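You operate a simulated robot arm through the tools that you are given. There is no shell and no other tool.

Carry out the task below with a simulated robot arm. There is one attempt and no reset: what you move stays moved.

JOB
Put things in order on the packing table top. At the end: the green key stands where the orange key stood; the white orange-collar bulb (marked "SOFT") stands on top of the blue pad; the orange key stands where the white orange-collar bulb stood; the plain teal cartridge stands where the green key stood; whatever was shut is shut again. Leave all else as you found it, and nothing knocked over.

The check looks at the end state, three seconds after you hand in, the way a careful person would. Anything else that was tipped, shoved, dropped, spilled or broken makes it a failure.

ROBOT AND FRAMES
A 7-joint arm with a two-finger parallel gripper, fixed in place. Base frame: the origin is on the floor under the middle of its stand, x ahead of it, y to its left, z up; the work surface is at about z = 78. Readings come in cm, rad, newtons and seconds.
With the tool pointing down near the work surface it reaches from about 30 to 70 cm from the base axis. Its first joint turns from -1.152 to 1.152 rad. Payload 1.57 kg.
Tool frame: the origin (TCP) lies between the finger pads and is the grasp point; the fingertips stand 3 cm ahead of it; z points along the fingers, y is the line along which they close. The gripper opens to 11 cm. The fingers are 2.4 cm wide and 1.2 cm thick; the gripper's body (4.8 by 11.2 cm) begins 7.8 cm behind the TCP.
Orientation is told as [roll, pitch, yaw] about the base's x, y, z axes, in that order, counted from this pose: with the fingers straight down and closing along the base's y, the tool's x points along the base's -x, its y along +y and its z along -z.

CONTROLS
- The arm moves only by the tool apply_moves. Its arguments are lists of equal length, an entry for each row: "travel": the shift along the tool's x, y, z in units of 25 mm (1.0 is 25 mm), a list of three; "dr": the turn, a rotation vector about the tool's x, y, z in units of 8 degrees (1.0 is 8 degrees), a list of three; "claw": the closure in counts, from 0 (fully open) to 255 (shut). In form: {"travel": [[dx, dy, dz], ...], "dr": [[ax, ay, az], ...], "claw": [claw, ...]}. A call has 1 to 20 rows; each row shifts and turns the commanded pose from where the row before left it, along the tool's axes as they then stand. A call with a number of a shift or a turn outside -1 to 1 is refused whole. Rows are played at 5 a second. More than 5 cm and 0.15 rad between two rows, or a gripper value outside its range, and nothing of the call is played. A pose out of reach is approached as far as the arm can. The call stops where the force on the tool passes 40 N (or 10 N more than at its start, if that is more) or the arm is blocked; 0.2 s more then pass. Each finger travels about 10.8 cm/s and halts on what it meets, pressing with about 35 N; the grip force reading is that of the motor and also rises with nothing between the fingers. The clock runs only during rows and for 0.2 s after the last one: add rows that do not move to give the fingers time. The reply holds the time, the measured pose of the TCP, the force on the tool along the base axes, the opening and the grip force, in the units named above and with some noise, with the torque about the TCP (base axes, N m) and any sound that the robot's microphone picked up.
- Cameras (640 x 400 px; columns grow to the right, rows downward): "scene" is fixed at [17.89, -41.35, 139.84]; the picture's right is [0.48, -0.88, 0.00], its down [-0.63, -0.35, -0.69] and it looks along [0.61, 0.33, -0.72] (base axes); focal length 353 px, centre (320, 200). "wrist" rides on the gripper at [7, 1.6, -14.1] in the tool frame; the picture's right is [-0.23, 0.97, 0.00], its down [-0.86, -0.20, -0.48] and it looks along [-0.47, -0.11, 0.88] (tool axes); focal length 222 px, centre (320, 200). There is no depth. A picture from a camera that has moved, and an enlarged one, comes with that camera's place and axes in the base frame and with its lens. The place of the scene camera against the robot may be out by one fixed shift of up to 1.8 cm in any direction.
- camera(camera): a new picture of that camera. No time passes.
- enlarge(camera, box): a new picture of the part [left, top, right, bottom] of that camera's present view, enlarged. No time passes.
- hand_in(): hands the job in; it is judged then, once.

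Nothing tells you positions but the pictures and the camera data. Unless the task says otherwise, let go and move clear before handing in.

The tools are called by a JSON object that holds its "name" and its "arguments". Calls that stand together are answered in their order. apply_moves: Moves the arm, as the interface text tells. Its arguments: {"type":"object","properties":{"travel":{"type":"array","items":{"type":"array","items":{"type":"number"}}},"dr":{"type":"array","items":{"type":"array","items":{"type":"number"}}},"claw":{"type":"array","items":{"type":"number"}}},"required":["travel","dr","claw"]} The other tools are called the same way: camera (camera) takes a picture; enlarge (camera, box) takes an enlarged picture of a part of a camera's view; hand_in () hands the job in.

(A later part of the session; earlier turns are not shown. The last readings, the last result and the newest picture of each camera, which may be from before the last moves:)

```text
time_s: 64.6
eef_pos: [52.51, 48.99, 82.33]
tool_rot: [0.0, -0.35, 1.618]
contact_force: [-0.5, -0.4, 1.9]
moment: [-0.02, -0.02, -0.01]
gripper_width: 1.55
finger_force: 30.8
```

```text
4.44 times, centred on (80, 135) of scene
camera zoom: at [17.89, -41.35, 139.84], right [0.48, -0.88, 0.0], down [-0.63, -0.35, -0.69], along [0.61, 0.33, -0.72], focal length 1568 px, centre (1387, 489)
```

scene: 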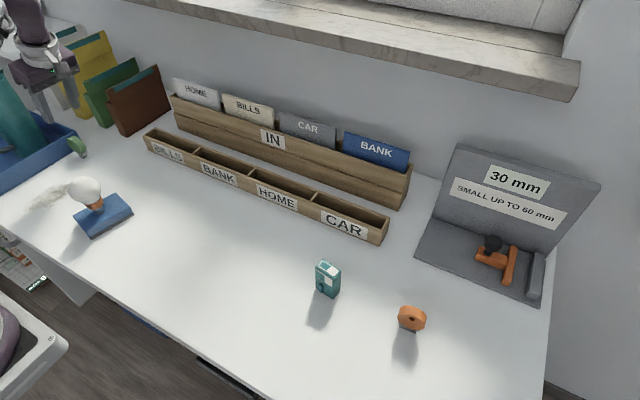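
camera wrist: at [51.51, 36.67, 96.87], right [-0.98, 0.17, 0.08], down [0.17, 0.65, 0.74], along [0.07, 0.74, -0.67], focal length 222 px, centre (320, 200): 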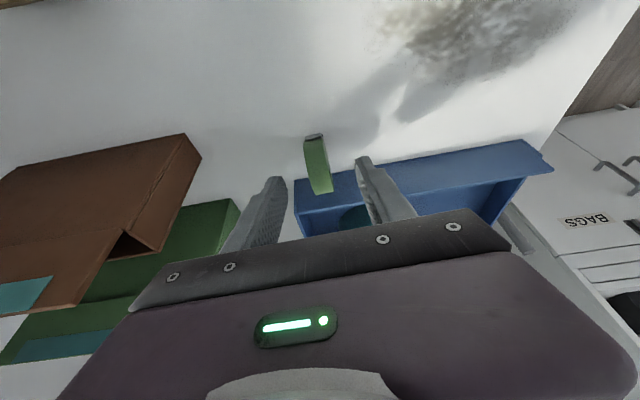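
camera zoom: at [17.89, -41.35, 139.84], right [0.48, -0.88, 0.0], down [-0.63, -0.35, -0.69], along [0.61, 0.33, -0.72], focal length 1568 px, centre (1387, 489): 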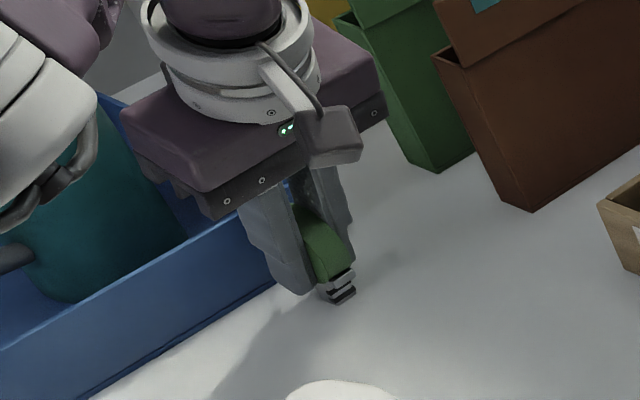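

The green key is gripped. Lifting vertically a little, then backing out along the tool axis.

{"name": "apply_moves", "arguments": {"travel": [[-0.05, 0, -0.13], [-0.137, 0, -0.376], [-0.137, 0, -0.376], [-0.1, 0, -0.3], [0, 0, -0.9], [0, 0, -0.95], [0, 0, -0.95], [0, 0, -0.95], [0, 0, 0]], "dr": [[0, 0, 0], [0, 0, 0], [0, 0, 0], [0, 0, 0], [0, 0, 0], [0, 0, 0], [0, 0, 0], [0, 0, 0], [0, 0, 0]], "claw": [232, 232, 232, 232, 232, 232, 232, 232, 232]}}

{"name": "camera", "arguments": {"camera": "scene"}}

{"name": "enlarge", "arguments": {"camera": "scene", "box": [0, 40, 140, 170]}}

```text
time_s: 66.6
eef_pos: [52.66, 45.61, 94.27]
tool_rot: [-0.003, -0.349, 1.619]
contact_force: [-0.5, -0.4, -1.2]
moment: [0.02, 0.02, -0.03]
gripper_width: 1.51
finger_force: 30.7
```

```text
taken
```

scene: 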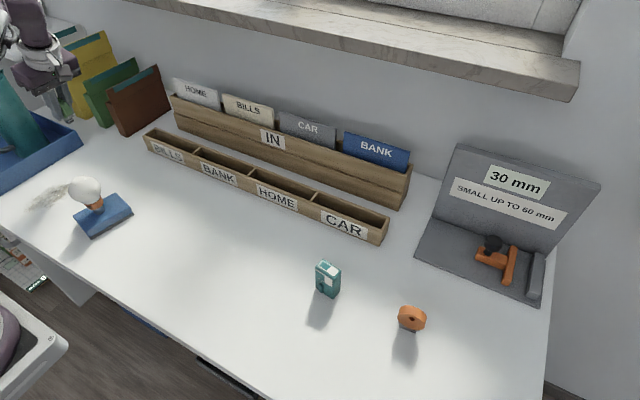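

```text
3.08 times, centred on (70, 105) of scene
camera zoom: at [17.89, -41.35, 139.84], right [0.48, -0.88, 0.0], down [-0.63, -0.35, -0.69], along [0.61, 0.33, -0.72], focal length 1085 px, centre (1089, 492)
```

zoom: 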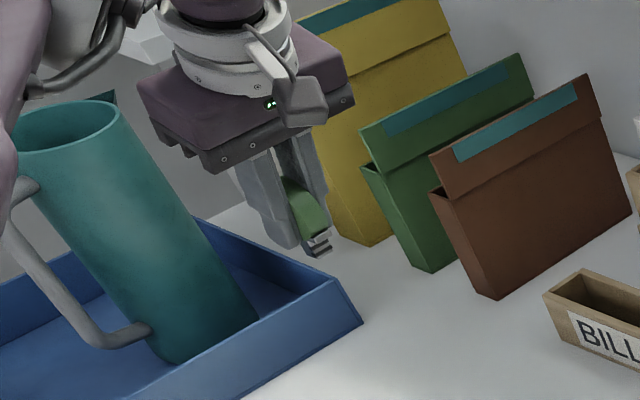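

Lifted cleanly with the key upright. Carrying it to the orange key's old spot (36.57, −24.97), keeping the tool orientation.

{"name": "apply_moves", "arguments": {"travel": [[0, 0, -1], [0, 0, -1], [0.976, 0.2985, -0.376], [0.976, 0.2985, -0.376], [0.976, 0.2985, -0.376], [0.976, 0.2985, -0.376], [0.976, 0.2985, -0.376], [0.976, 0.2985, -0.376], [0.976, 0.2985, -0.376], [0.976, 0.2985, -0.376], [0.976, 0.2985, -0.376], [0.976, 0.2985, -0.376], [0.976, 0.2985, -0.376], [0.976, 0.2985, -0.376], [0.976, 0.2985, -0.376]], "dr": [[0, 0, 0], [0, 0, 0], [0, 0, 0], [0, 0, 0], [0, 0, 0], [0, 0, 0], [0, 0, 0], [0, 0, 0], [0, 0, 0], [0, 0, 0], [0, 0, 0], [0, 0, 0], [0, 0, 0], [0, 0, 0], [0, 0, 0]], "claw": [232, 232, 232, 232, 232, 232, 232, 232, 232, 232, 232, 232, 232, 232, 232]}}

{"name": "apply_moves", "arguments": {"travel": [[0.976, 0.2985, -0.376], [0.976, 0.2985, -0.376], [0.976, 0.2985, -0.376], [0.976, 0.2985, -0.376], [0.976, 0.2985, -0.376], [0.976, 0.2985, -0.376], [0.976, 0.2985, -0.376], [0.976, 0.2985, -0.376], [0.976, 0.2985, -0.376], [0.976, 0.2985, -0.376], [0.976, 0.2985, -0.376], [0.976, 0.2985, -0.376], [0.976, 0.2985, -0.376], [0, 0, 0]], "dr": [[0, 0, 0], [0, 0, 0], [0, 0, 0], [0, 0, 0], [0, 0, 0], [0, 0, 0], [0, 0, 0], [0, 0, 0], [0, 0, 0], [0, 0, 0], [0, 0, 0], [0, 0, 0], [0, 0, 0], [0, 0, 0]], "claw": [232, 232, 232, 232, 232, 232, 232, 232, 232, 232, 232, 232, 232, 232]}}

{"name": "camera", "arguments": {"camera": "scene"}}

{"name": "camera", "arguments": {"camera": "wrist"}}

```text
time_s: 69.8
eef_pos: [44.57, 9.63, 99.47]
tool_rot: [0.0, -0.349, 1.616]
contact_force: [-0.3, -0.5, 0.0]
moment: [0.03, 0.0, 0.01]
gripper_width: 1.51
finger_force: 30.3
```

```text
time_s: 72.8
eef_pos: [36.46, -24.65, 100.29]
tool_rot: [0.0, -0.349, 1.617]
contact_force: [-0.8, -0.2, -0.5]
moment: [-0.02, 0.01, -0.02]
gripper_width: 1.55
finger_force: 30.9
```

```text
taken
```

scene: 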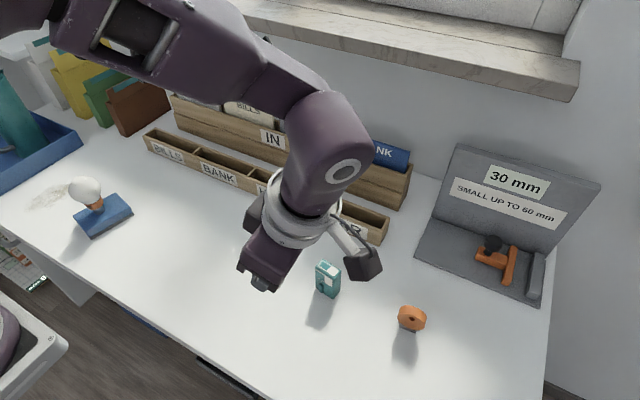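

```text
taken
camera wrist: at [35.36, -36.11, 111.19], right [-0.98, 0.17, 0.08], down [0.17, 0.65, 0.74], along [0.07, 0.74, -0.67], focal length 222 px, centre (320, 200)
```

wrist: 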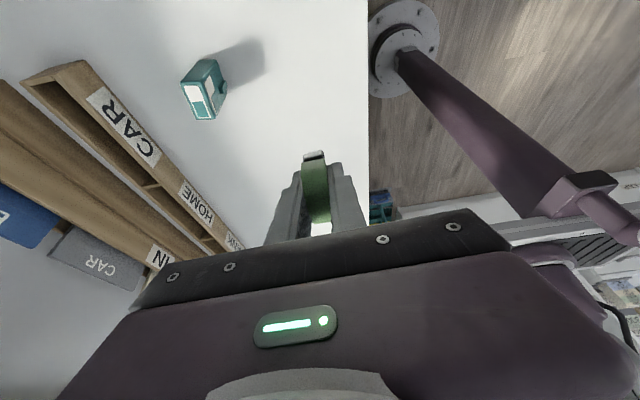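

Above the orange key's old spot. Descending vertically to ~1 cm above touchdown.

{"name": "apply_moves", "arguments": {"travel": [[0.344, -0.005, 0.908], [0.344, -0.005, 0.908], [0.344, -0.005, 0.908], [0.344, -0.005, 0.908], [0.344, -0.005, 0.908], [0.344, -0.005, 0.908], [0.344, -0.005, 0.908], [0, 0, 0], [0, 0, 0]], "dr": [[0, 0, 0], [0, 0, 0], [0, 0, 0], [0, 0, 0], [0, 0, 0], [0, 0, 0], [0, 0, 0], [0, 0, 0], [0, 0, 0]], "claw": [232, 232, 232, 232, 232, 232, 232, 232, 232]}}

{"name": "enlarge", "arguments": {"camera": "scene", "box": [230, 280, 340, 370]}}

{"name": "enlarge", "arguments": {"camera": "wrist", "box": [250, 110, 390, 240]}}

```text
time_s: 74.8
eef_pos: [36.68, -25.04, 83.33]
tool_rot: [-0.001, -0.35, 1.62]
contact_force: [-0.1, 0.7, 0.0]
moment: [-0.03, 0.02, 0.0]
gripper_width: 1.52
finger_force: 30.7
```

```text
4.44 times, centred on (285, 325) of scene
camera zoom: at [17.89, -41.35, 139.84], right [0.48, -0.88, 0.0], down [-0.63, -0.35, -0.69], along [0.61, 0.33, -0.72], focal length 1568 px, centre (476, -356)
```

zoom: 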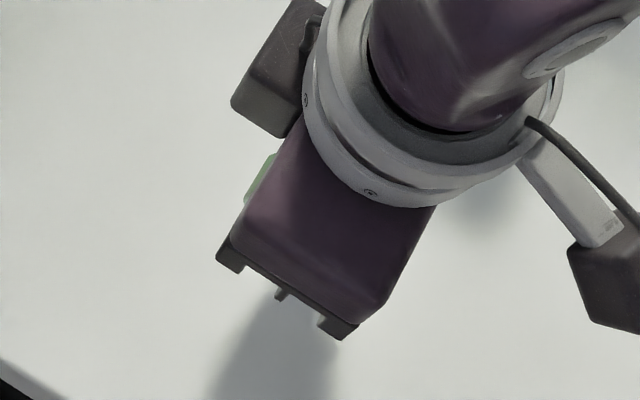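

```text
3.08 times, centred on (320, 175) of wrist
camera zoom: at [35.62, -36.54, 94.18], right [-0.98, 0.17, 0.08], down [0.17, 0.65, 0.74], along [0.07, 0.74, -0.67], focal length 684 px, centre (320, 277)
```

zoom: 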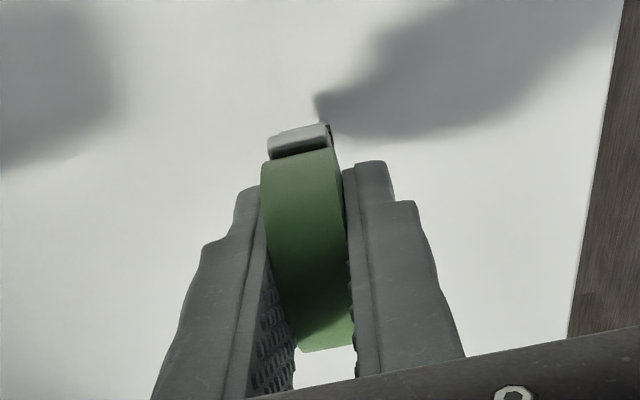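

Key's pose in the grip is unchanged. Lowering close to contact.

{"name": "apply_moves", "arguments": {"travel": [[0.05, 0, 0.14], [0.05, 0, 0.14], [0, 0, 0], [0, 0, 0]], "dr": [[0, 0, 0], [0, 0, 0], [0, 0, 0], [0, 0, 0]], "claw": [232, 232, 232, 232]}}

{"name": "apply_moves", "arguments": {"travel": [[0.0137, 0, 0.0376], [0, 0, 0]], "dr": [[0, 0, 0], [0, 0, 0]], "claw": [232, 232]}}

```text
time_s: 75.8
eef_pos: [36.6, -25.13, 82.54]
tool_rot: [-0.002, -0.35, 1.619]
contact_force: [0.1, 0.0, -0.5]
moment: [0.0, 0.0, -0.02]
gripper_width: 1.49
finger_force: 30.7
```

```text
time_s: 76.4
eef_pos: [36.59, -24.93, 82.46]
tool_rot: [-0.001, -0.35, 1.617]
contact_force: [0.0, 0.5, -0.9]
moment: [-0.01, 0.03, -0.01]
gripper_width: 1.56
finger_force: 30.3
```

{"name": "apply_moves", "arguments": {"travel": [[0.0137, 0, 0.0376], [0, 0, 0]], "dr": [[0, 0, 0], [0, 0, 0]], "claw": [232, 232]}}

```text
time_s: 77.0
eef_pos: [36.64, -24.95, 82.37]
tool_rot: [0.0, -0.348, 1.617]
contact_force: [-0.6, -0.2, -0.8]
moment: [0.01, 0.01, 0.03]
gripper_width: 1.5
finger_force: 30.9
```

{"name": "apply_moves", "arguments": {"travel": [[0.0137, 0, 0.0376], [0, 0, 0]], "dr": [[0, 0, 0], [0, 0, 0]], "claw": [232, 232]}}

```text
time_s: 77.6
eef_pos: [36.67, -24.89, 82.34]
tool_rot: [-0.002, -0.35, 1.617]
contact_force: [0.4, -0.2, 14.5]
moment: [0.01, 0.02, -0.02]
gripper_width: 1.53
finger_force: 30.9
```

Contact (≈14 N). Easing off half a millimetre, then releasing slowly.

{"name": "apply_moves", "arguments": {"travel": [[-0.008, 0, -0.022], [0, 0, 0], [0, 0, 0], [0, 0, 0], [0, 0, 0], [0, 0, 0], [0, 0, 0], [0, 0, 0]], "dr": [[0, 0, 0], [0, 0, 0], [0, 0, 0], [0, 0, 0], [0, 0, 0], [0, 0, 0], [0, 0, 0], [0, 0, 0]], "claw": [232, 228, 222, 216, 208, 190, 150, 120]}}

{"name": "enlarge", "arguments": {"camera": "wrist", "box": [250, 110, 390, 240]}}

```text
time_s: 79.4
eef_pos: [36.49, -24.85, 82.29]
tool_rot: [-0.001, -0.348, 1.618]
contact_force: [-0.1, 0.0, -0.3]
moment: [0.0, 0.0, 0.02]
gripper_width: 5.81
finger_force: 0.1
```

```text
3.08 times, centred on (320, 175) of wrist
camera zoom: at [35.45, -36.36, 93.23], right [-0.98, 0.17, 0.08], down [0.17, 0.65, 0.74], along [0.07, 0.74, -0.67], focal length 684 px, centre (320, 277)
```

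zoom: 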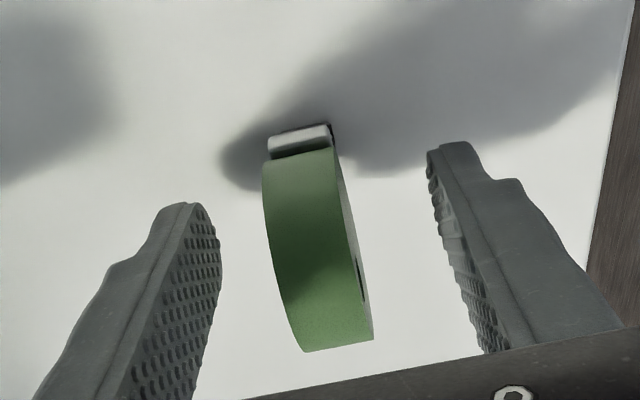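

The green key stands free. Backing out along the tool axis.

{"name": "apply_moves", "arguments": {"travel": [[0, 0, -0.4], [0, 0, -0.8], [0, 0, -1], [0, 0, -1], [0, 0, -1], [0, 0, -1], [0, 0, -1], [0, 0, -1], [0, 0, -1], [0, 0, 0]], "dr": [[0, 0, 0], [0, 0, 0], [0, 0, 0], [0, 0, 0], [0, 0, 0], [0, 0, 0], [0, 0, 0], [0, 0, 0], [0, 0, 0], [0, 0, 0]], "claw": [120, 120, 120, 120, 120, 120, 120, 120, 120, 120]}}

{"name": "camera", "arguments": {"camera": "scene"}}

{"name": "camera", "arguments": {"camera": "wrist"}}

```text
time_s: 81.6
eef_pos: [37.03, -32.03, 101.43]
tool_rot: [0.002, -0.348, 1.617]
contact_force: [-0.8, -0.7, 0.4]
moment: [0.0, -0.01, 0.02]
gripper_width: 5.87
finger_force: 0.0
```

```text
taken
```

scene: 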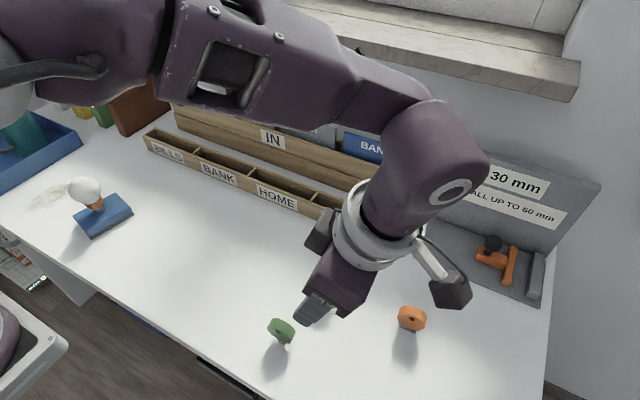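

```text
taken
camera wrist: at [35.8, -43.51, 112.3], right [-0.98, 0.17, 0.08], down [0.17, 0.65, 0.74], along [0.07, 0.74, -0.67], focal length 222 px, centre (320, 200)
```

wrist: 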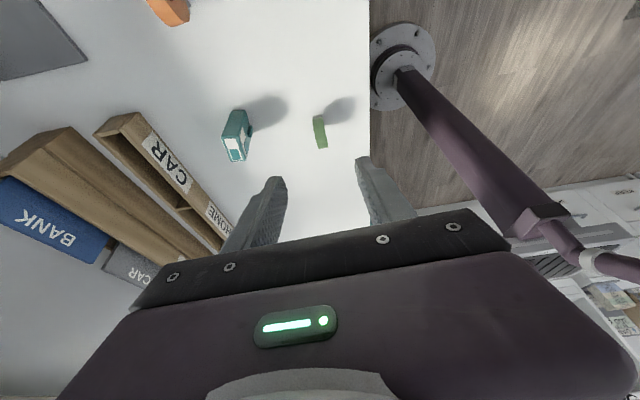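

The green key stands at the orange key's old place. Now localising the cartridge.

{"name": "enlarge", "arguments": {"camera": "wrist", "box": [200, 90, 290, 180]}}

{"name": "enlarge", "arguments": {"camera": "scene", "box": [260, 305, 310, 355]}}

```text
4.44 times, centred on (245, 135) of wrist
camera zoom: at [35.8, -43.51, 112.3], right [-0.98, 0.17, 0.08], down [0.17, 0.65, 0.74], along [0.07, 0.74, -0.67], focal length 987 px, centre (653, 489)
```

zoom: 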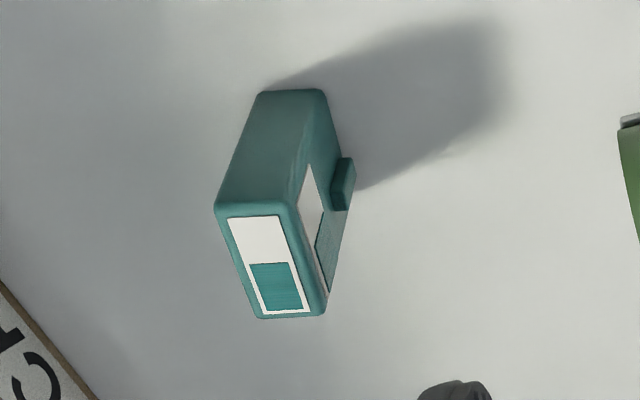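

```text
8.00 times, centred on (285, 330) of scene
camera zoom: at [17.89, -41.35, 139.84], right [0.48, -0.88, 0.0], down [-0.63, -0.35, -0.69], along [0.61, 0.33, -0.72], focal length 2822 px, centre (600, -840)
```

zoom: 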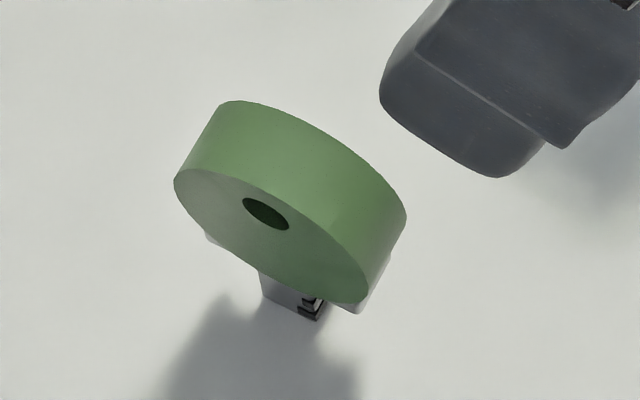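

The cartridge's top centre is about (48.65, −27.15, 85.4), 2.4×4.5 cm, long axis at ~80.5° yaw, with a tab low on its −x face. I'll use the same tilt, yaw to 80.6°, and approach so the fingertips stay above the tab.

{"name": "apply_moves", "arguments": {"travel": [[0, 0, 0], [0, 0, 0], [-0.022, -0.854, 0.428], [-0.022, -0.854, 0.428], [-0.022, -0.854, 0.428], [-0.022, -0.854, 0.428], [-0.022, -0.854, 0.428], [0, 0, 0], [0, 0, 0]], "dr": [[0.2565, 0, 0.705], [0.2565, 0, 0.705], [0, 0, 0], [0, 0, 0], [0, 0, 0], [0, 0, 0], [0, 0, 0], [0, 0, 0], [0, 0, 0]], "claw": [120, 120, 120, 120, 120, 120, 120, 120, 120]}}

{"name": "camera", "arguments": {"camera": "wrist"}}

{"name": "enlarge", "arguments": {"camera": "wrist", "box": [250, 90, 390, 220]}}

{"name": "camera", "arguments": {"camera": "scene"}}

```text
time_s: 83.6
eef_pos: [47.95, -31.77, 96.61]
tool_rot: [0.001, -0.35, 1.409]
contact_force: [-0.5, 0.7, 0.3]
moment: [-0.01, 0.01, 0.0]
gripper_width: 5.83
finger_force: 0.0
```

```text
taken
camera wrist: at [44.45, -42.72, 107.37], right [-0.93, 0.37, 0.08], down [0.3, 0.6, 0.74], along [0.23, 0.71, -0.67], focal length 222 px, centre (320, 200)
```

wrist: 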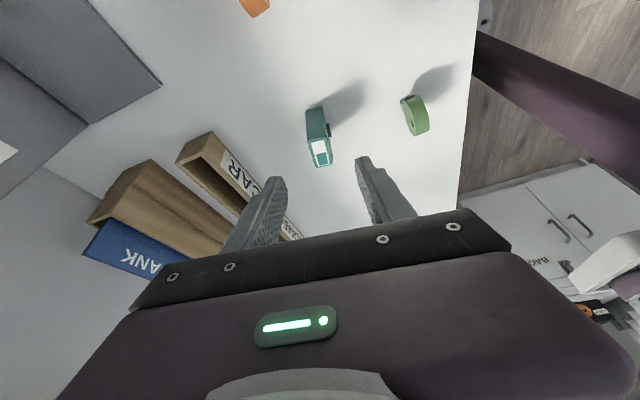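

```text
3.08 times, centred on (320, 155) of wrist
camera zoom: at [44.45, -42.72, 107.37], right [-0.93, 0.37, 0.08], down [0.3, 0.6, 0.74], along [0.23, 0.71, -0.67], focal length 684 px, centre (320, 338)
```

zoom: 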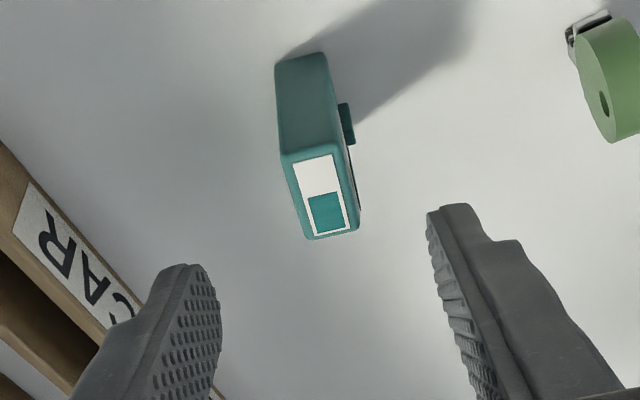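

```text
taken
```

scene: 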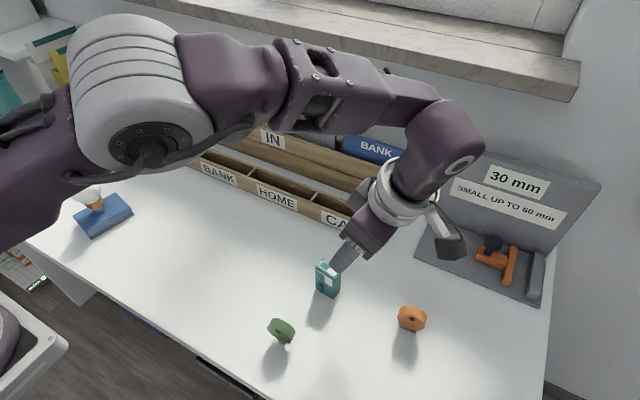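

Aligned: the cartridge's top centre is at (48.75, −27.15). Advancing along the tool axis most of the way, then re-checking.

{"name": "apply_moves", "arguments": {"travel": [[-0.004, -0.005, 0.9], [-0.004, -0.005, 0.9], [-0.004, -0.005, 0.9], [-0.003, -0.003, 0.9], [0, 0, 0], [0, 0, 0]], "dr": [[0.043, 0, 0.1175], [0, 0, 0], [0, 0, 0], [0, 0, 0], [0, 0, 0], [0, 0, 0]], "claw": [120, 120, 120, 120, 120, 120]}}

{"name": "enlarge", "arguments": {"camera": "wrist", "box": [240, 90, 400, 240]}}

{"name": "enlarge", "arguments": {"camera": "scene", "box": [280, 220, 400, 320]}}

```text
time_s: 85.0
eef_pos: [48.2, -28.56, 88.09]
tool_rot: [0.001, -0.349, 1.391]
contact_force: [0.8, 0.1, -0.2]
moment: [-0.02, 0.0, 0.0]
gripper_width: 5.83
finger_force: 0.1
```

```text
2.67 times, centred on (320, 165) of wrist
camera zoom: at [44.69, -39.45, 98.98], right [-0.92, 0.38, 0.08], down [0.31, 0.59, 0.74], along [0.24, 0.71, -0.67], focal length 592 px, centre (320, 293)
```

zoom: 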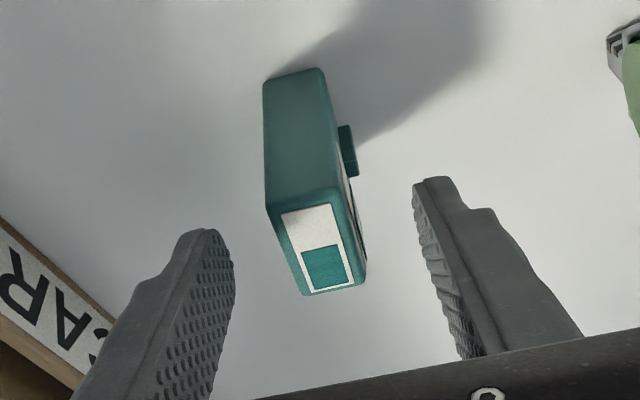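

```text
4.00 times, centred on (340, 270) of scene
camera zoom: at [17.89, -41.35, 139.84], right [0.48, -0.88, 0.0], down [-0.63, -0.35, -0.69], along [0.61, 0.33, -0.72], focal length 1411 px, centre (240, -80)
```

zoom: 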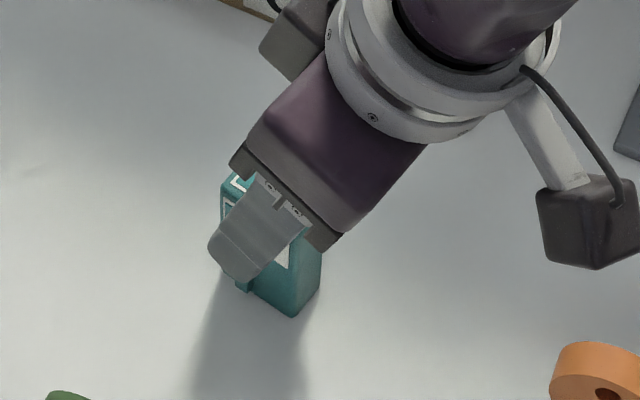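

Good; small lateral correction and final advance so the tips stop above the tab.

{"name": "apply_moves", "arguments": {"travel": [[0.012, -0.03, 0.406], [0.012, -0.03, 0.406], [0.012, -0.03, 0.406], [0, 0, 0], [0, 0, 0]], "dr": [[0, 0, 0], [0, 0, 0], [0, 0, 0], [0, 0, 0], [0, 0, 0]], "claw": [120, 120, 120, 120, 120]}}

{"name": "enlarge", "arguments": {"camera": "wrist", "box": [240, 90, 400, 240]}}

{"name": "enlarge", "arguments": {"camera": "scene", "box": [300, 240, 360, 310]}}

```text
time_s: 86.2
eef_pos: [48.7, -27.68, 85.44]
tool_rot: [0.001, -0.348, 1.39]
contact_force: [-0.2, 0.3, 0.0]
moment: [-0.01, 0.0, -0.01]
gripper_width: 5.82
finger_force: 0.1
```

```text
2.67 times, centred on (320, 165) of wrist
camera zoom: at [45.06, -38.61, 96.24], right [-0.92, 0.38, 0.08], down [0.31, 0.59, 0.74], along [0.24, 0.71, -0.67], focal length 592 px, centre (320, 293)
```

zoom: 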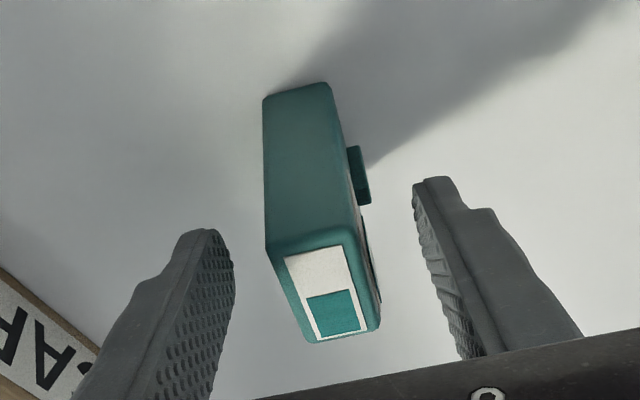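

```text
5.71 times, centred on (330, 275) of scene
camera zoom: at [17.89, -41.35, 139.84], right [0.48, -0.88, 0.0], down [-0.63, -0.35, -0.69], along [0.61, 0.33, -0.72], focal length 2016 px, centre (263, -229)
```

zoom: 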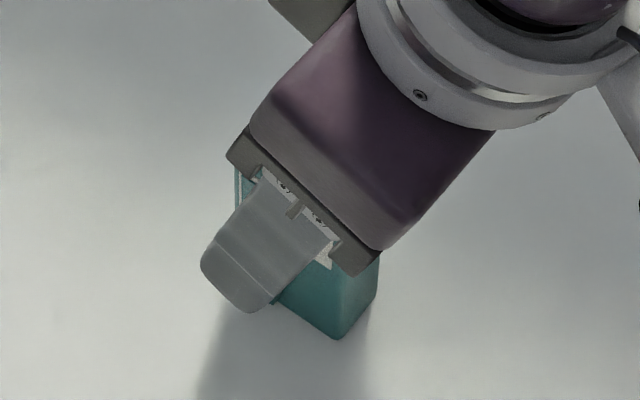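

Laterally centred. Closing on the cartridge.

{"name": "apply_moves", "arguments": {"travel": [[0, 0, 0], [0, 0, 0], [0, 0, 0], [0, 0, 0], [0, 0, 0], [0, 0, 0], [0, 0, 0]], "dr": [[0, 0, 0], [0, 0, 0], [0, 0, 0], [0, 0, 0], [0, 0, 0], [0, 0, 0], [0, 0, 0]], "claw": [150, 170, 180, 190, 198, 206, 212]}}

{"name": "enlarge", "arguments": {"camera": "wrist", "box": [240, 90, 400, 240]}}

{"name": "enlarge", "arguments": {"camera": "scene", "box": [300, 240, 360, 310]}}

```text
time_s: 87.8
eef_pos: [48.64, -27.77, 85.38]
tool_rot: [-0.001, -0.349, 1.393]
contact_force: [0.3, -1.0, 1.4]
moment: [-0.06, -0.01, 0.0]
gripper_width: 2.32
finger_force: 34.8
```

```text
2.67 times, centred on (320, 165) of wrist
camera zoom: at [45.07, -38.61, 96.25], right [-0.92, 0.38, 0.08], down [0.31, 0.59, 0.74], along [0.24, 0.71, -0.67], focal length 592 px, centre (320, 293)
```

zoom: 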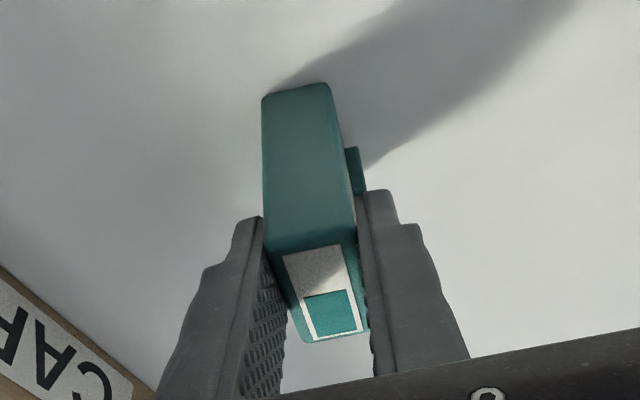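

```text
5.71 times, centred on (330, 275) of scene
camera zoom: at [17.89, -41.35, 139.84], right [0.48, -0.88, 0.0], down [-0.63, -0.35, -0.69], along [0.61, 0.33, -0.72], focal length 2016 px, centre (263, -229)
```

zoom: 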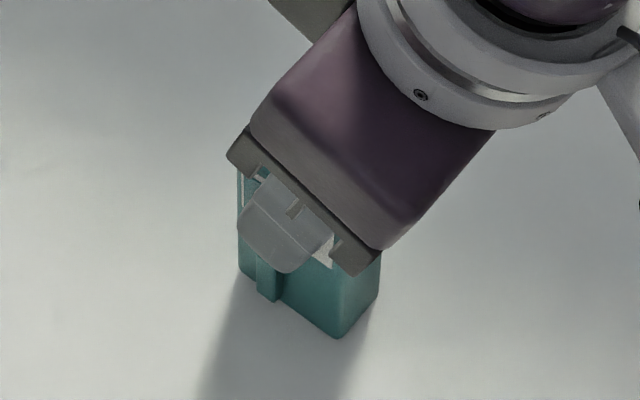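

The cartridge is gripped (2.32 cm, 35 N). Lifting vertically.

{"name": "apply_moves", "arguments": {"travel": [[-0.05, 0, -0.13], [-0.2, 0, -0.56], [-0.314, 0, -0.862], [-0.314, 0, -0.862], [-0.314, 0, -0.862], [-0.314, 0, -0.862], [-0.314, 0, -0.862], [-0.314, 0, -0.862], [0, 0, 0]], "dr": [[0, 0, 0], [0, 0, 0], [0, 0, 0], [0, 0, 0], [0, 0, 0], [0, 0, 0], [0, 0, 0], [0, 0, 0], [0, 0, 0]], "claw": [214, 214, 214, 214, 214, 214, 214, 214, 214]}}

{"name": "camera", "arguments": {"camera": "scene"}}

{"name": "enlarge", "arguments": {"camera": "wrist", "box": [240, 90, 400, 240]}}

```text
time_s: 89.8
eef_pos: [48.64, -27.49, 101.15]
tool_rot: [-0.001, -0.35, 1.392]
contact_force: [0.4, 0.8, -0.9]
moment: [0.03, 0.01, -0.02]
gripper_width: 2.3
finger_force: 34.4
```

```text
taken
```

scene: 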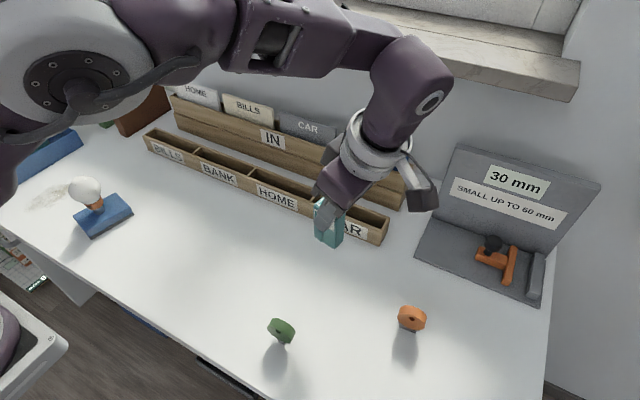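

```text
2.67 times, centred on (320, 165) of wrist
camera zoom: at [45.07, -38.44, 112.0], right [-0.92, 0.38, 0.08], down [0.31, 0.59, 0.74], along [0.24, 0.71, -0.67], focal length 592 px, centre (320, 293)
```

zoom: 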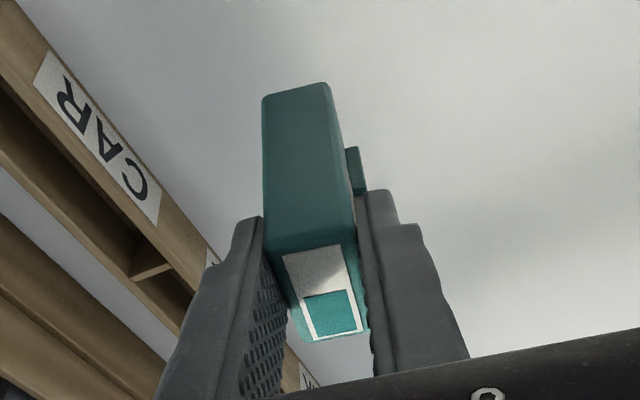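

No slip. Carrying it across to the left at z≈101, clear of the bulb.

{"name": "apply_moves", "arguments": {"travel": [[-0.966, 0.171, 0.3515], [-0.966, 0.171, 0.3515], [-0.966, 0.171, 0.3515], [-0.966, 0.171, 0.3515], [-0.966, 0.171, 0.3515], [-0.966, 0.171, 0.3515], [-0.966, 0.171, 0.3515], [-0.966, 0.171, 0.3515], [-0.966, 0.171, 0.3515], [-0.966, 0.171, 0.3515], [-0.966, 0.171, 0.3515], [-0.966, 0.171, 0.3515]], "dr": [[0, 0, 0], [0, 0, 0], [0, 0, 0], [0, 0, 0], [0, 0, 0], [0, 0, 0], [0, 0, 0], [0, 0, 0], [0, 0, 0], [0, 0, 0], [0, 0, 0], [0, 0, 0]], "claw": [214, 214, 214, 214, 214, 214, 214, 214, 214, 214, 214, 214]}}

{"name": "apply_moves", "arguments": {"travel": [[-0.966, 0.171, 0.3515], [-0.966, 0.171, 0.3515], [-0.966, 0.171, 0.3515], [-0.966, 0.171, 0.3515], [-0.966, 0.171, 0.3515], [-0.966, 0.171, 0.3515], [-0.966, 0.171, 0.3515], [-0.966, 0.171, 0.3515], [-0.966, 0.171, 0.3515], [-0.966, 0.171, 0.3515], [-0.966, 0.171, 0.3515], [-0.966, 0.171, 0.3515], [0, 0, 0]], "dr": [[0, 0, 0], [0, 0, 0], [0, 0, 0], [0, 0, 0], [0, 0, 0], [0, 0, 0], [0, 0, 0], [0, 0, 0], [0, 0, 0], [0, 0, 0], [0, 0, 0], [0, 0, 0], [0, 0, 0]], "claw": [214, 214, 214, 214, 214, 214, 214, 214, 214, 214, 214, 214, 214]}}

{"name": "camera", "arguments": {"camera": "scene"}}

{"name": "camera", "arguments": {"camera": "wrist"}}

```text
time_s: 92.4
eef_pos: [49.34, 3.52, 100.9]
tool_rot: [-0.001, -0.35, 1.39]
contact_force: [0.1, -0.3, -0.6]
moment: [-0.08, 0.01, -0.03]
gripper_width: 2.29
finger_force: 34.5
```

```text
time_s: 95.2
eef_pos: [49.67, 34.72, 100.69]
tool_rot: [-0.001, -0.349, 1.392]
contact_force: [0.5, 0.0, -0.8]
moment: [-0.02, 0.04, -0.01]
gripper_width: 2.31
finger_force: 35.1
```

```text
taken
```

scene: 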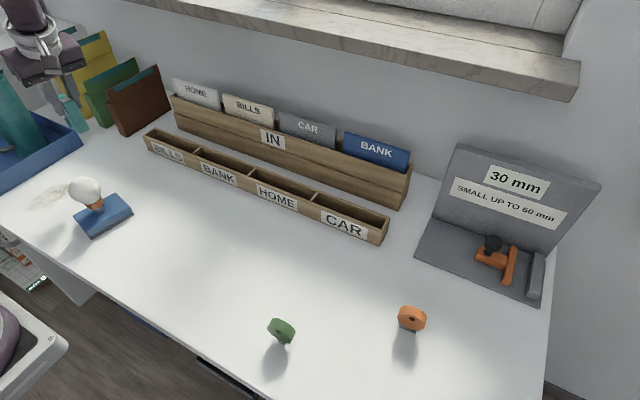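

```text
taken
camera wrist: at [46.13, 23.85, 111.49], right [-0.92, 0.38, 0.08], down [0.31, 0.59, 0.74], along [0.24, 0.71, -0.67], focal length 222 px, centre (320, 200)
```

wrist: 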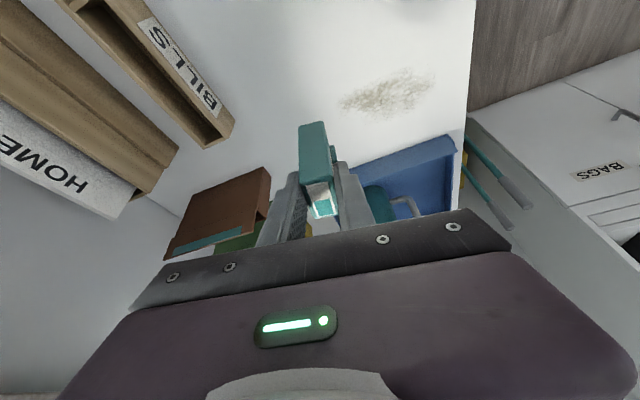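

Continuing to a point just short of and above the green key's old spot.

{"name": "apply_moves", "arguments": {"travel": [[-0.75, -0.055, 0.88], [-0.75, -0.055, 0.88], [-0.75, -0.055, 0.88], [-0.75, -0.055, 0.88], [0, 0, 0], [0, 0, 0]], "dr": [[0, 0, 0], [0, 0, 0], [0, 0, 0], [0, 0, 0], [0, 0, 0], [0, 0, 0]], "claw": [214, 214, 214, 214, 214, 214]}}

{"name": "enlarge", "arguments": {"camera": "scene", "box": [0, 30, 160, 180]}}

{"name": "camera", "arguments": {"camera": "wrist"}}

```text
time_s: 96.6
eef_pos: [52.11, 44.36, 95.12]
tool_rot: [-0.001, -0.349, 1.392]
contact_force: [0.0, 0.3, -1.1]
moment: [-0.01, 0.01, -0.03]
gripper_width: 2.34
finger_force: 35.4
```

```text
2.67 times, centred on (80, 105) of scene
camera zoom: at [17.89, -41.35, 139.84], right [0.48, -0.88, 0.0], down [-0.63, -0.35, -0.69], along [0.61, 0.33, -0.72], focal length 941 px, centre (960, 453)
```

zoom: 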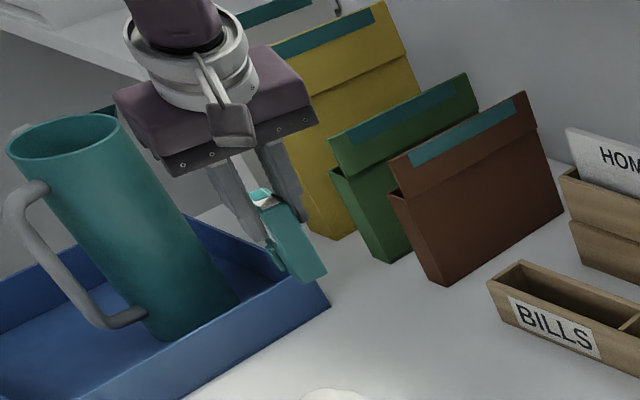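

```text
taken
camera wrist: at [48.44, 33.45, 105.99], right [-0.92, 0.38, 0.08], down [0.31, 0.59, 0.74], along [0.24, 0.71, -0.67], focal length 222 px, centre (320, 200)
```

wrist: 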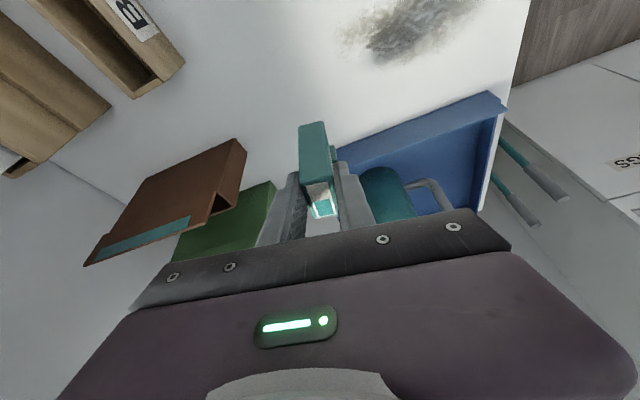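

Advancing down to ~0.9 cm above touchdown at (52.5, 48.9).

{"name": "apply_moves", "arguments": {"travel": [[-0.058, 0.026, 0.772], [-0.058, 0.026, 0.772], [-0.058, 0.026, 0.772], [-0.058, 0.026, 0.772], [-0.058, 0.026, 0.772], [0, 0, 0], [0, 0, 0]], "dr": [[0, 0, 0], [0, 0, 0], [0, 0, 0], [0, 0, 0], [0, 0, 0], [0, 0, 0], [0, 0, 0]], "claw": [214, 214, 214, 214, 214, 214, 214]}}

{"name": "enlarge", "arguments": {"camera": "scene", "box": [30, 80, 130, 180]}}

{"name": "enlarge", "arguments": {"camera": "wrist", "box": [220, 70, 420, 240]}}

```text
time_s: 98.2
eef_pos: [52.49, 48.55, 86.45]
tool_rot: [0.0, -0.35, 1.392]
contact_force: [0.2, 0.1, -1.1]
moment: [0.01, 0.0, -0.04]
gripper_width: 2.3
finger_force: 34.7
```

```text
4.00 times, centred on (80, 130) of scene
camera zoom: at [17.89, -41.35, 139.84], right [0.48, -0.88, 0.0], down [-0.63, -0.35, -0.69], along [0.61, 0.33, -0.72], focal length 1411 px, centre (1280, 480)
```

zoom: 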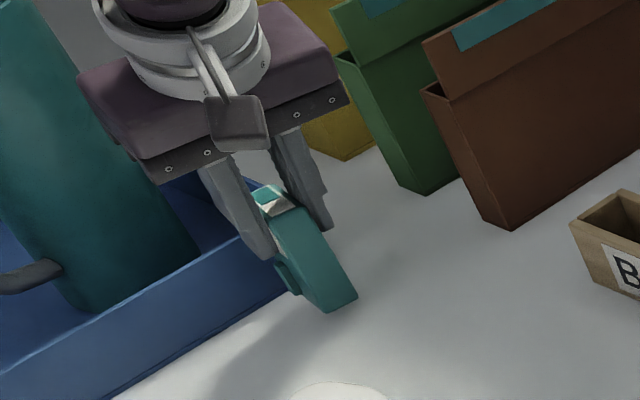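

```text
2.35 times, centred on (320, 155) of wrist
camera zoom: at [48.79, 37.61, 97.29], right [-0.92, 0.38, 0.08], down [0.31, 0.59, 0.74], along [0.24, 0.71, -0.67], focal length 523 px, centre (320, 306)
```

zoom: 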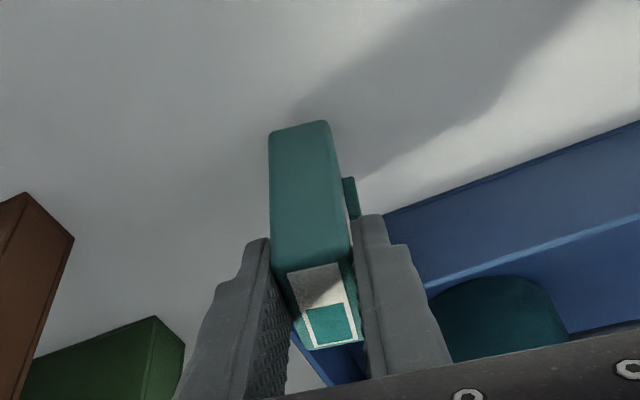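

Clear of the tray. Lowering close to contact.

{"name": "apply_moves", "arguments": {"travel": [[0.076, 0.0, 0.122], [0.076, 0.0, 0.122], [0, 0, 0], [0, 0, 0]], "dr": [[0, 0, 0], [0, 0, 0], [0, 0, 0], [0, 0, 0]], "claw": [214, 214, 214, 214]}}

{"name": "apply_moves", "arguments": {"travel": [[0.0137, 0, 0.0376], [0, 0, 0]], "dr": [[0, 0, 0], [0, 0, 0]], "claw": [214, 214]}}

```text
time_s: 99.2
eef_pos: [52.31, 48.5, 85.63]
tool_rot: [0.001, -0.35, 1.391]
contact_force: [-0.5, -0.2, -0.1]
moment: [-0.01, 0.0, 0.0]
gripper_width: 2.29
finger_force: 34.7
```

```text
time_s: 99.8
eef_pos: [52.34, 48.33, 85.59]
tool_rot: [-0.001, -0.348, 1.391]
contact_force: [0.1, 0.8, -0.9]
moment: [0.01, 0.01, -0.01]
gripper_width: 2.3
finger_force: 35.6
```

{"name": "apply_moves", "arguments": {"travel": [[0.0137, 0, 0.0376], [0, 0, 0]], "dr": [[0, 0, 0], [0, 0, 0]], "claw": [214, 214]}}

```text
time_s: 100.4
eef_pos: [52.37, 48.35, 85.36]
tool_rot: [0.001, -0.347, 1.39]
contact_force: [-0.3, -0.5, -0.1]
moment: [-0.01, 0.0, -0.01]
gripper_width: 2.29
finger_force: 34.7
```

{"name": "apply_moves", "arguments": {"travel": [[0.01, 0, 0.028], [0, 0, 0]], "dr": [[0, 0, 0], [0, 0, 0]], "claw": [214, 214]}}

```text
time_s: 101.0
eef_pos: [52.37, 48.22, 85.34]
tool_rot: [0.0, -0.35, 1.39]
contact_force: [0.0, -0.2, -0.3]
moment: [0.02, 0.0, 0.03]
gripper_width: 2.33
finger_force: 35.1
```

{"name": "apply_moves", "arguments": {"travel": [[0.01, 0, 0.028], [0, 0, 0]], "dr": [[0, 0, 0], [0, 0, 0]], "claw": [214, 214]}}

{"name": "enlarge", "arguments": {"camera": "scene", "box": [60, 120, 110, 170]}}

```text
time_s: 101.6
eef_pos: [52.36, 48.29, 85.34]
tool_rot: [-0.002, -0.352, 1.389]
contact_force: [0.3, 0.5, 7.4]
moment: [-0.01, -0.08, -0.01]
gripper_width: 2.31
finger_force: 35.2
```

```text
8.00 times, centred on (85, 145) of scene
camera zoom: at [17.88, -41.36, 139.84], right [0.48, -0.88, 0.0], down [-0.63, -0.35, -0.69], along [0.61, 0.33, -0.72], focal length 2822 px, centre (2200, 640)
```

zoom: 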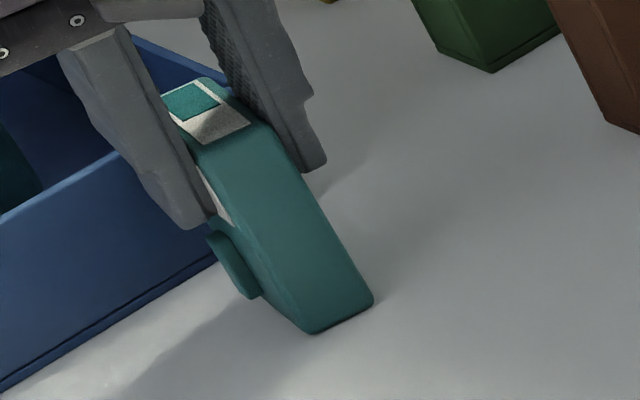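

Contact (≈7 N). Releasing slowly.

{"name": "apply_moves", "arguments": {"travel": [[-0.004, 0, -0.011], [0, 0, 0], [0, 0, 0], [0, 0, 0], [0, 0, 0], [0, 0, 0], [0, 0, 0], [0, 0, 0]], "dr": [[0, 0, 0], [0, 0, 0], [0, 0, 0], [0, 0, 0], [0, 0, 0], [0, 0, 0], [0, 0, 0], [0, 0, 0]], "claw": [212, 207, 202, 197, 190, 170, 140, 120]}}

{"name": "enlarge", "arguments": {"camera": "wrist", "box": [220, 70, 420, 240]}}

{"name": "enlarge", "arguments": {"camera": "scene", "box": [40, 100, 120, 180]}}

```text
time_s: 103.4
eef_pos: [52.38, 48.24, 85.24]
tool_rot: [0.0, -0.35, 1.392]
contact_force: [0.0, -0.1, -0.6]
moment: [-0.01, -0.03, 0.0]
gripper_width: 5.8
finger_force: 0.2
```

```text
2.35 times, centred on (320, 155) of wrist
camera zoom: at [48.69, 37.36, 96.21], right [-0.92, 0.38, 0.08], down [0.31, 0.59, 0.74], along [0.24, 0.71, -0.67], focal length 523 px, centre (320, 306)
```

zoom: 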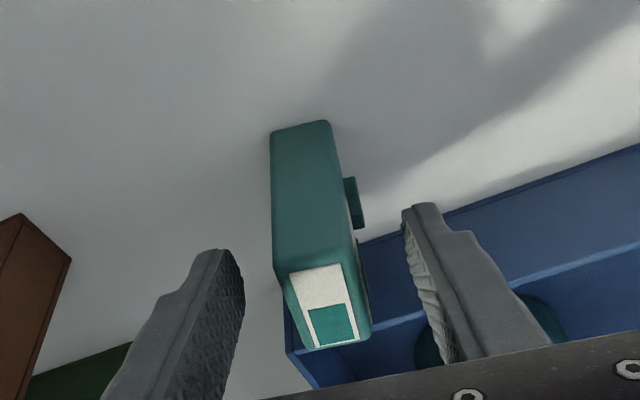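

```text
5.00 times, centred on (80, 140) of scene
camera zoom: at [17.89, -41.35, 139.84], right [0.48, -0.88, 0.0], down [-0.63, -0.35, -0.69], along [0.61, 0.33, -0.72], focal length 1764 px, centre (1520, 500)
```

zoom: 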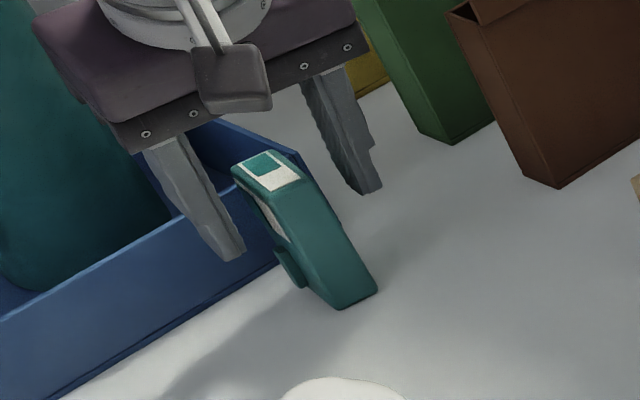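

The cartridge stands free at the green key's old spot. Backing out along the tool axis and retreating inward.

{"name": "apply_moves", "arguments": {"travel": [[0, 0, -0.4], [0, 0, -0.8], [0, 0, -0.9], [0, 0, -0.9], [0, 0, -0.9], [0, 0, -0.9], [0.3, 0, -0.9], [0.6, 0.2, -0.6], [0.8, 0.3, -0.4], [0.8, 0.3, -0.3], [0.8, 0.3, -0.3], [0.8, 0.3, -0.3], [0, 0, 0]], "dr": [[0, 0, 0], [0, 0, 0], [0, 0, 0], [0, 0, 0], [0, 0, 0], [0, 0, 0], [0, 0, 0], [0, 0, 0], [0, 0, 0], [0, 0, 0], [0, 0, 0], [0, 0, 0], [0, 0, 0]], "claw": [120, 120, 120, 120, 120, 120, 120, 120, 120, 120, 120, 120, 120]}}

{"name": "camera", "arguments": {"camera": "scene"}}

{"name": "enlarge", "arguments": {"camera": "scene", "box": [0, 60, 160, 240]}}

{"name": "camera", "arguments": {"camera": "wrist"}}

```text
time_s: 106.2
eef_pos: [46.04, 32.98, 99.64]
tool_rot: [0.0, -0.349, 1.39]
contact_force: [-0.1, -0.2, -0.9]
moment: [0.0, 0.03, 0.01]
gripper_width: 5.86
finger_force: 0.0
```

```text
taken
```

scene: 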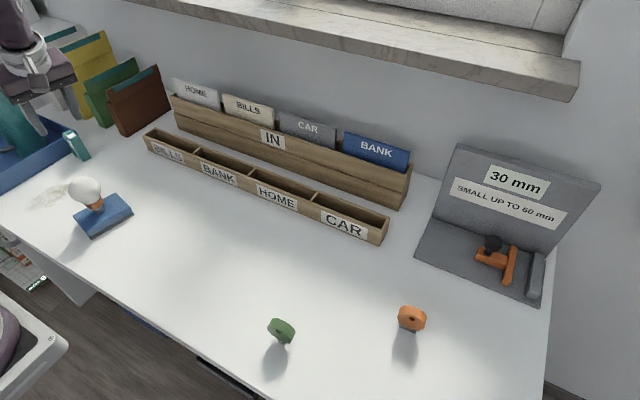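

```text
2.22 times, centred on (80, 150) of scene
camera zoom: at [17.89, -41.35, 139.84], right [0.48, -0.88, 0.0], down [-0.63, -0.35, -0.69], along [0.61, 0.33, -0.72], focal length 784 px, centre (853, 311)
```

zoom: 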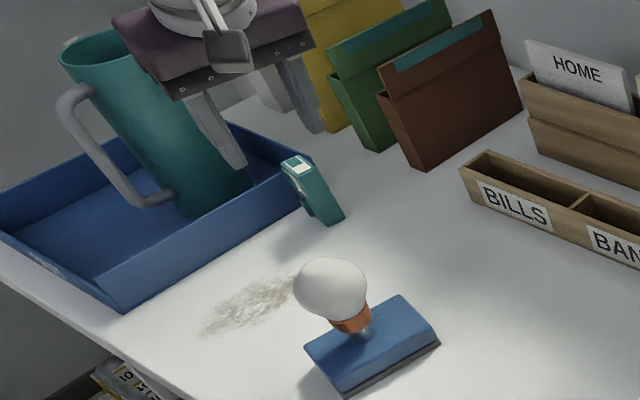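

```text
taken
camera wrist: at [42.35, 22.08, 110.5], right [-0.92, 0.38, 0.08], down [0.31, 0.59, 0.74], along [0.24, 0.71, -0.67], focal length 222 px, centre (320, 200)
```

wrist: 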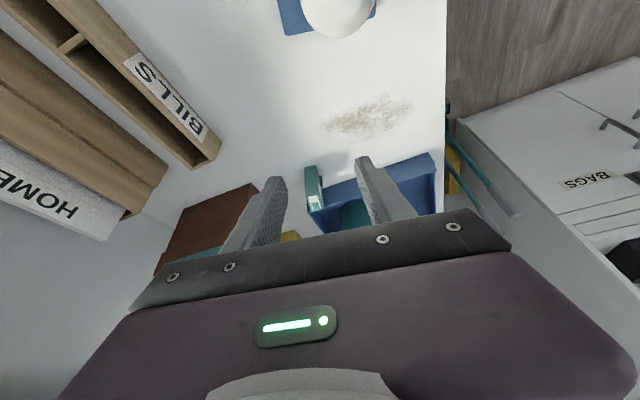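

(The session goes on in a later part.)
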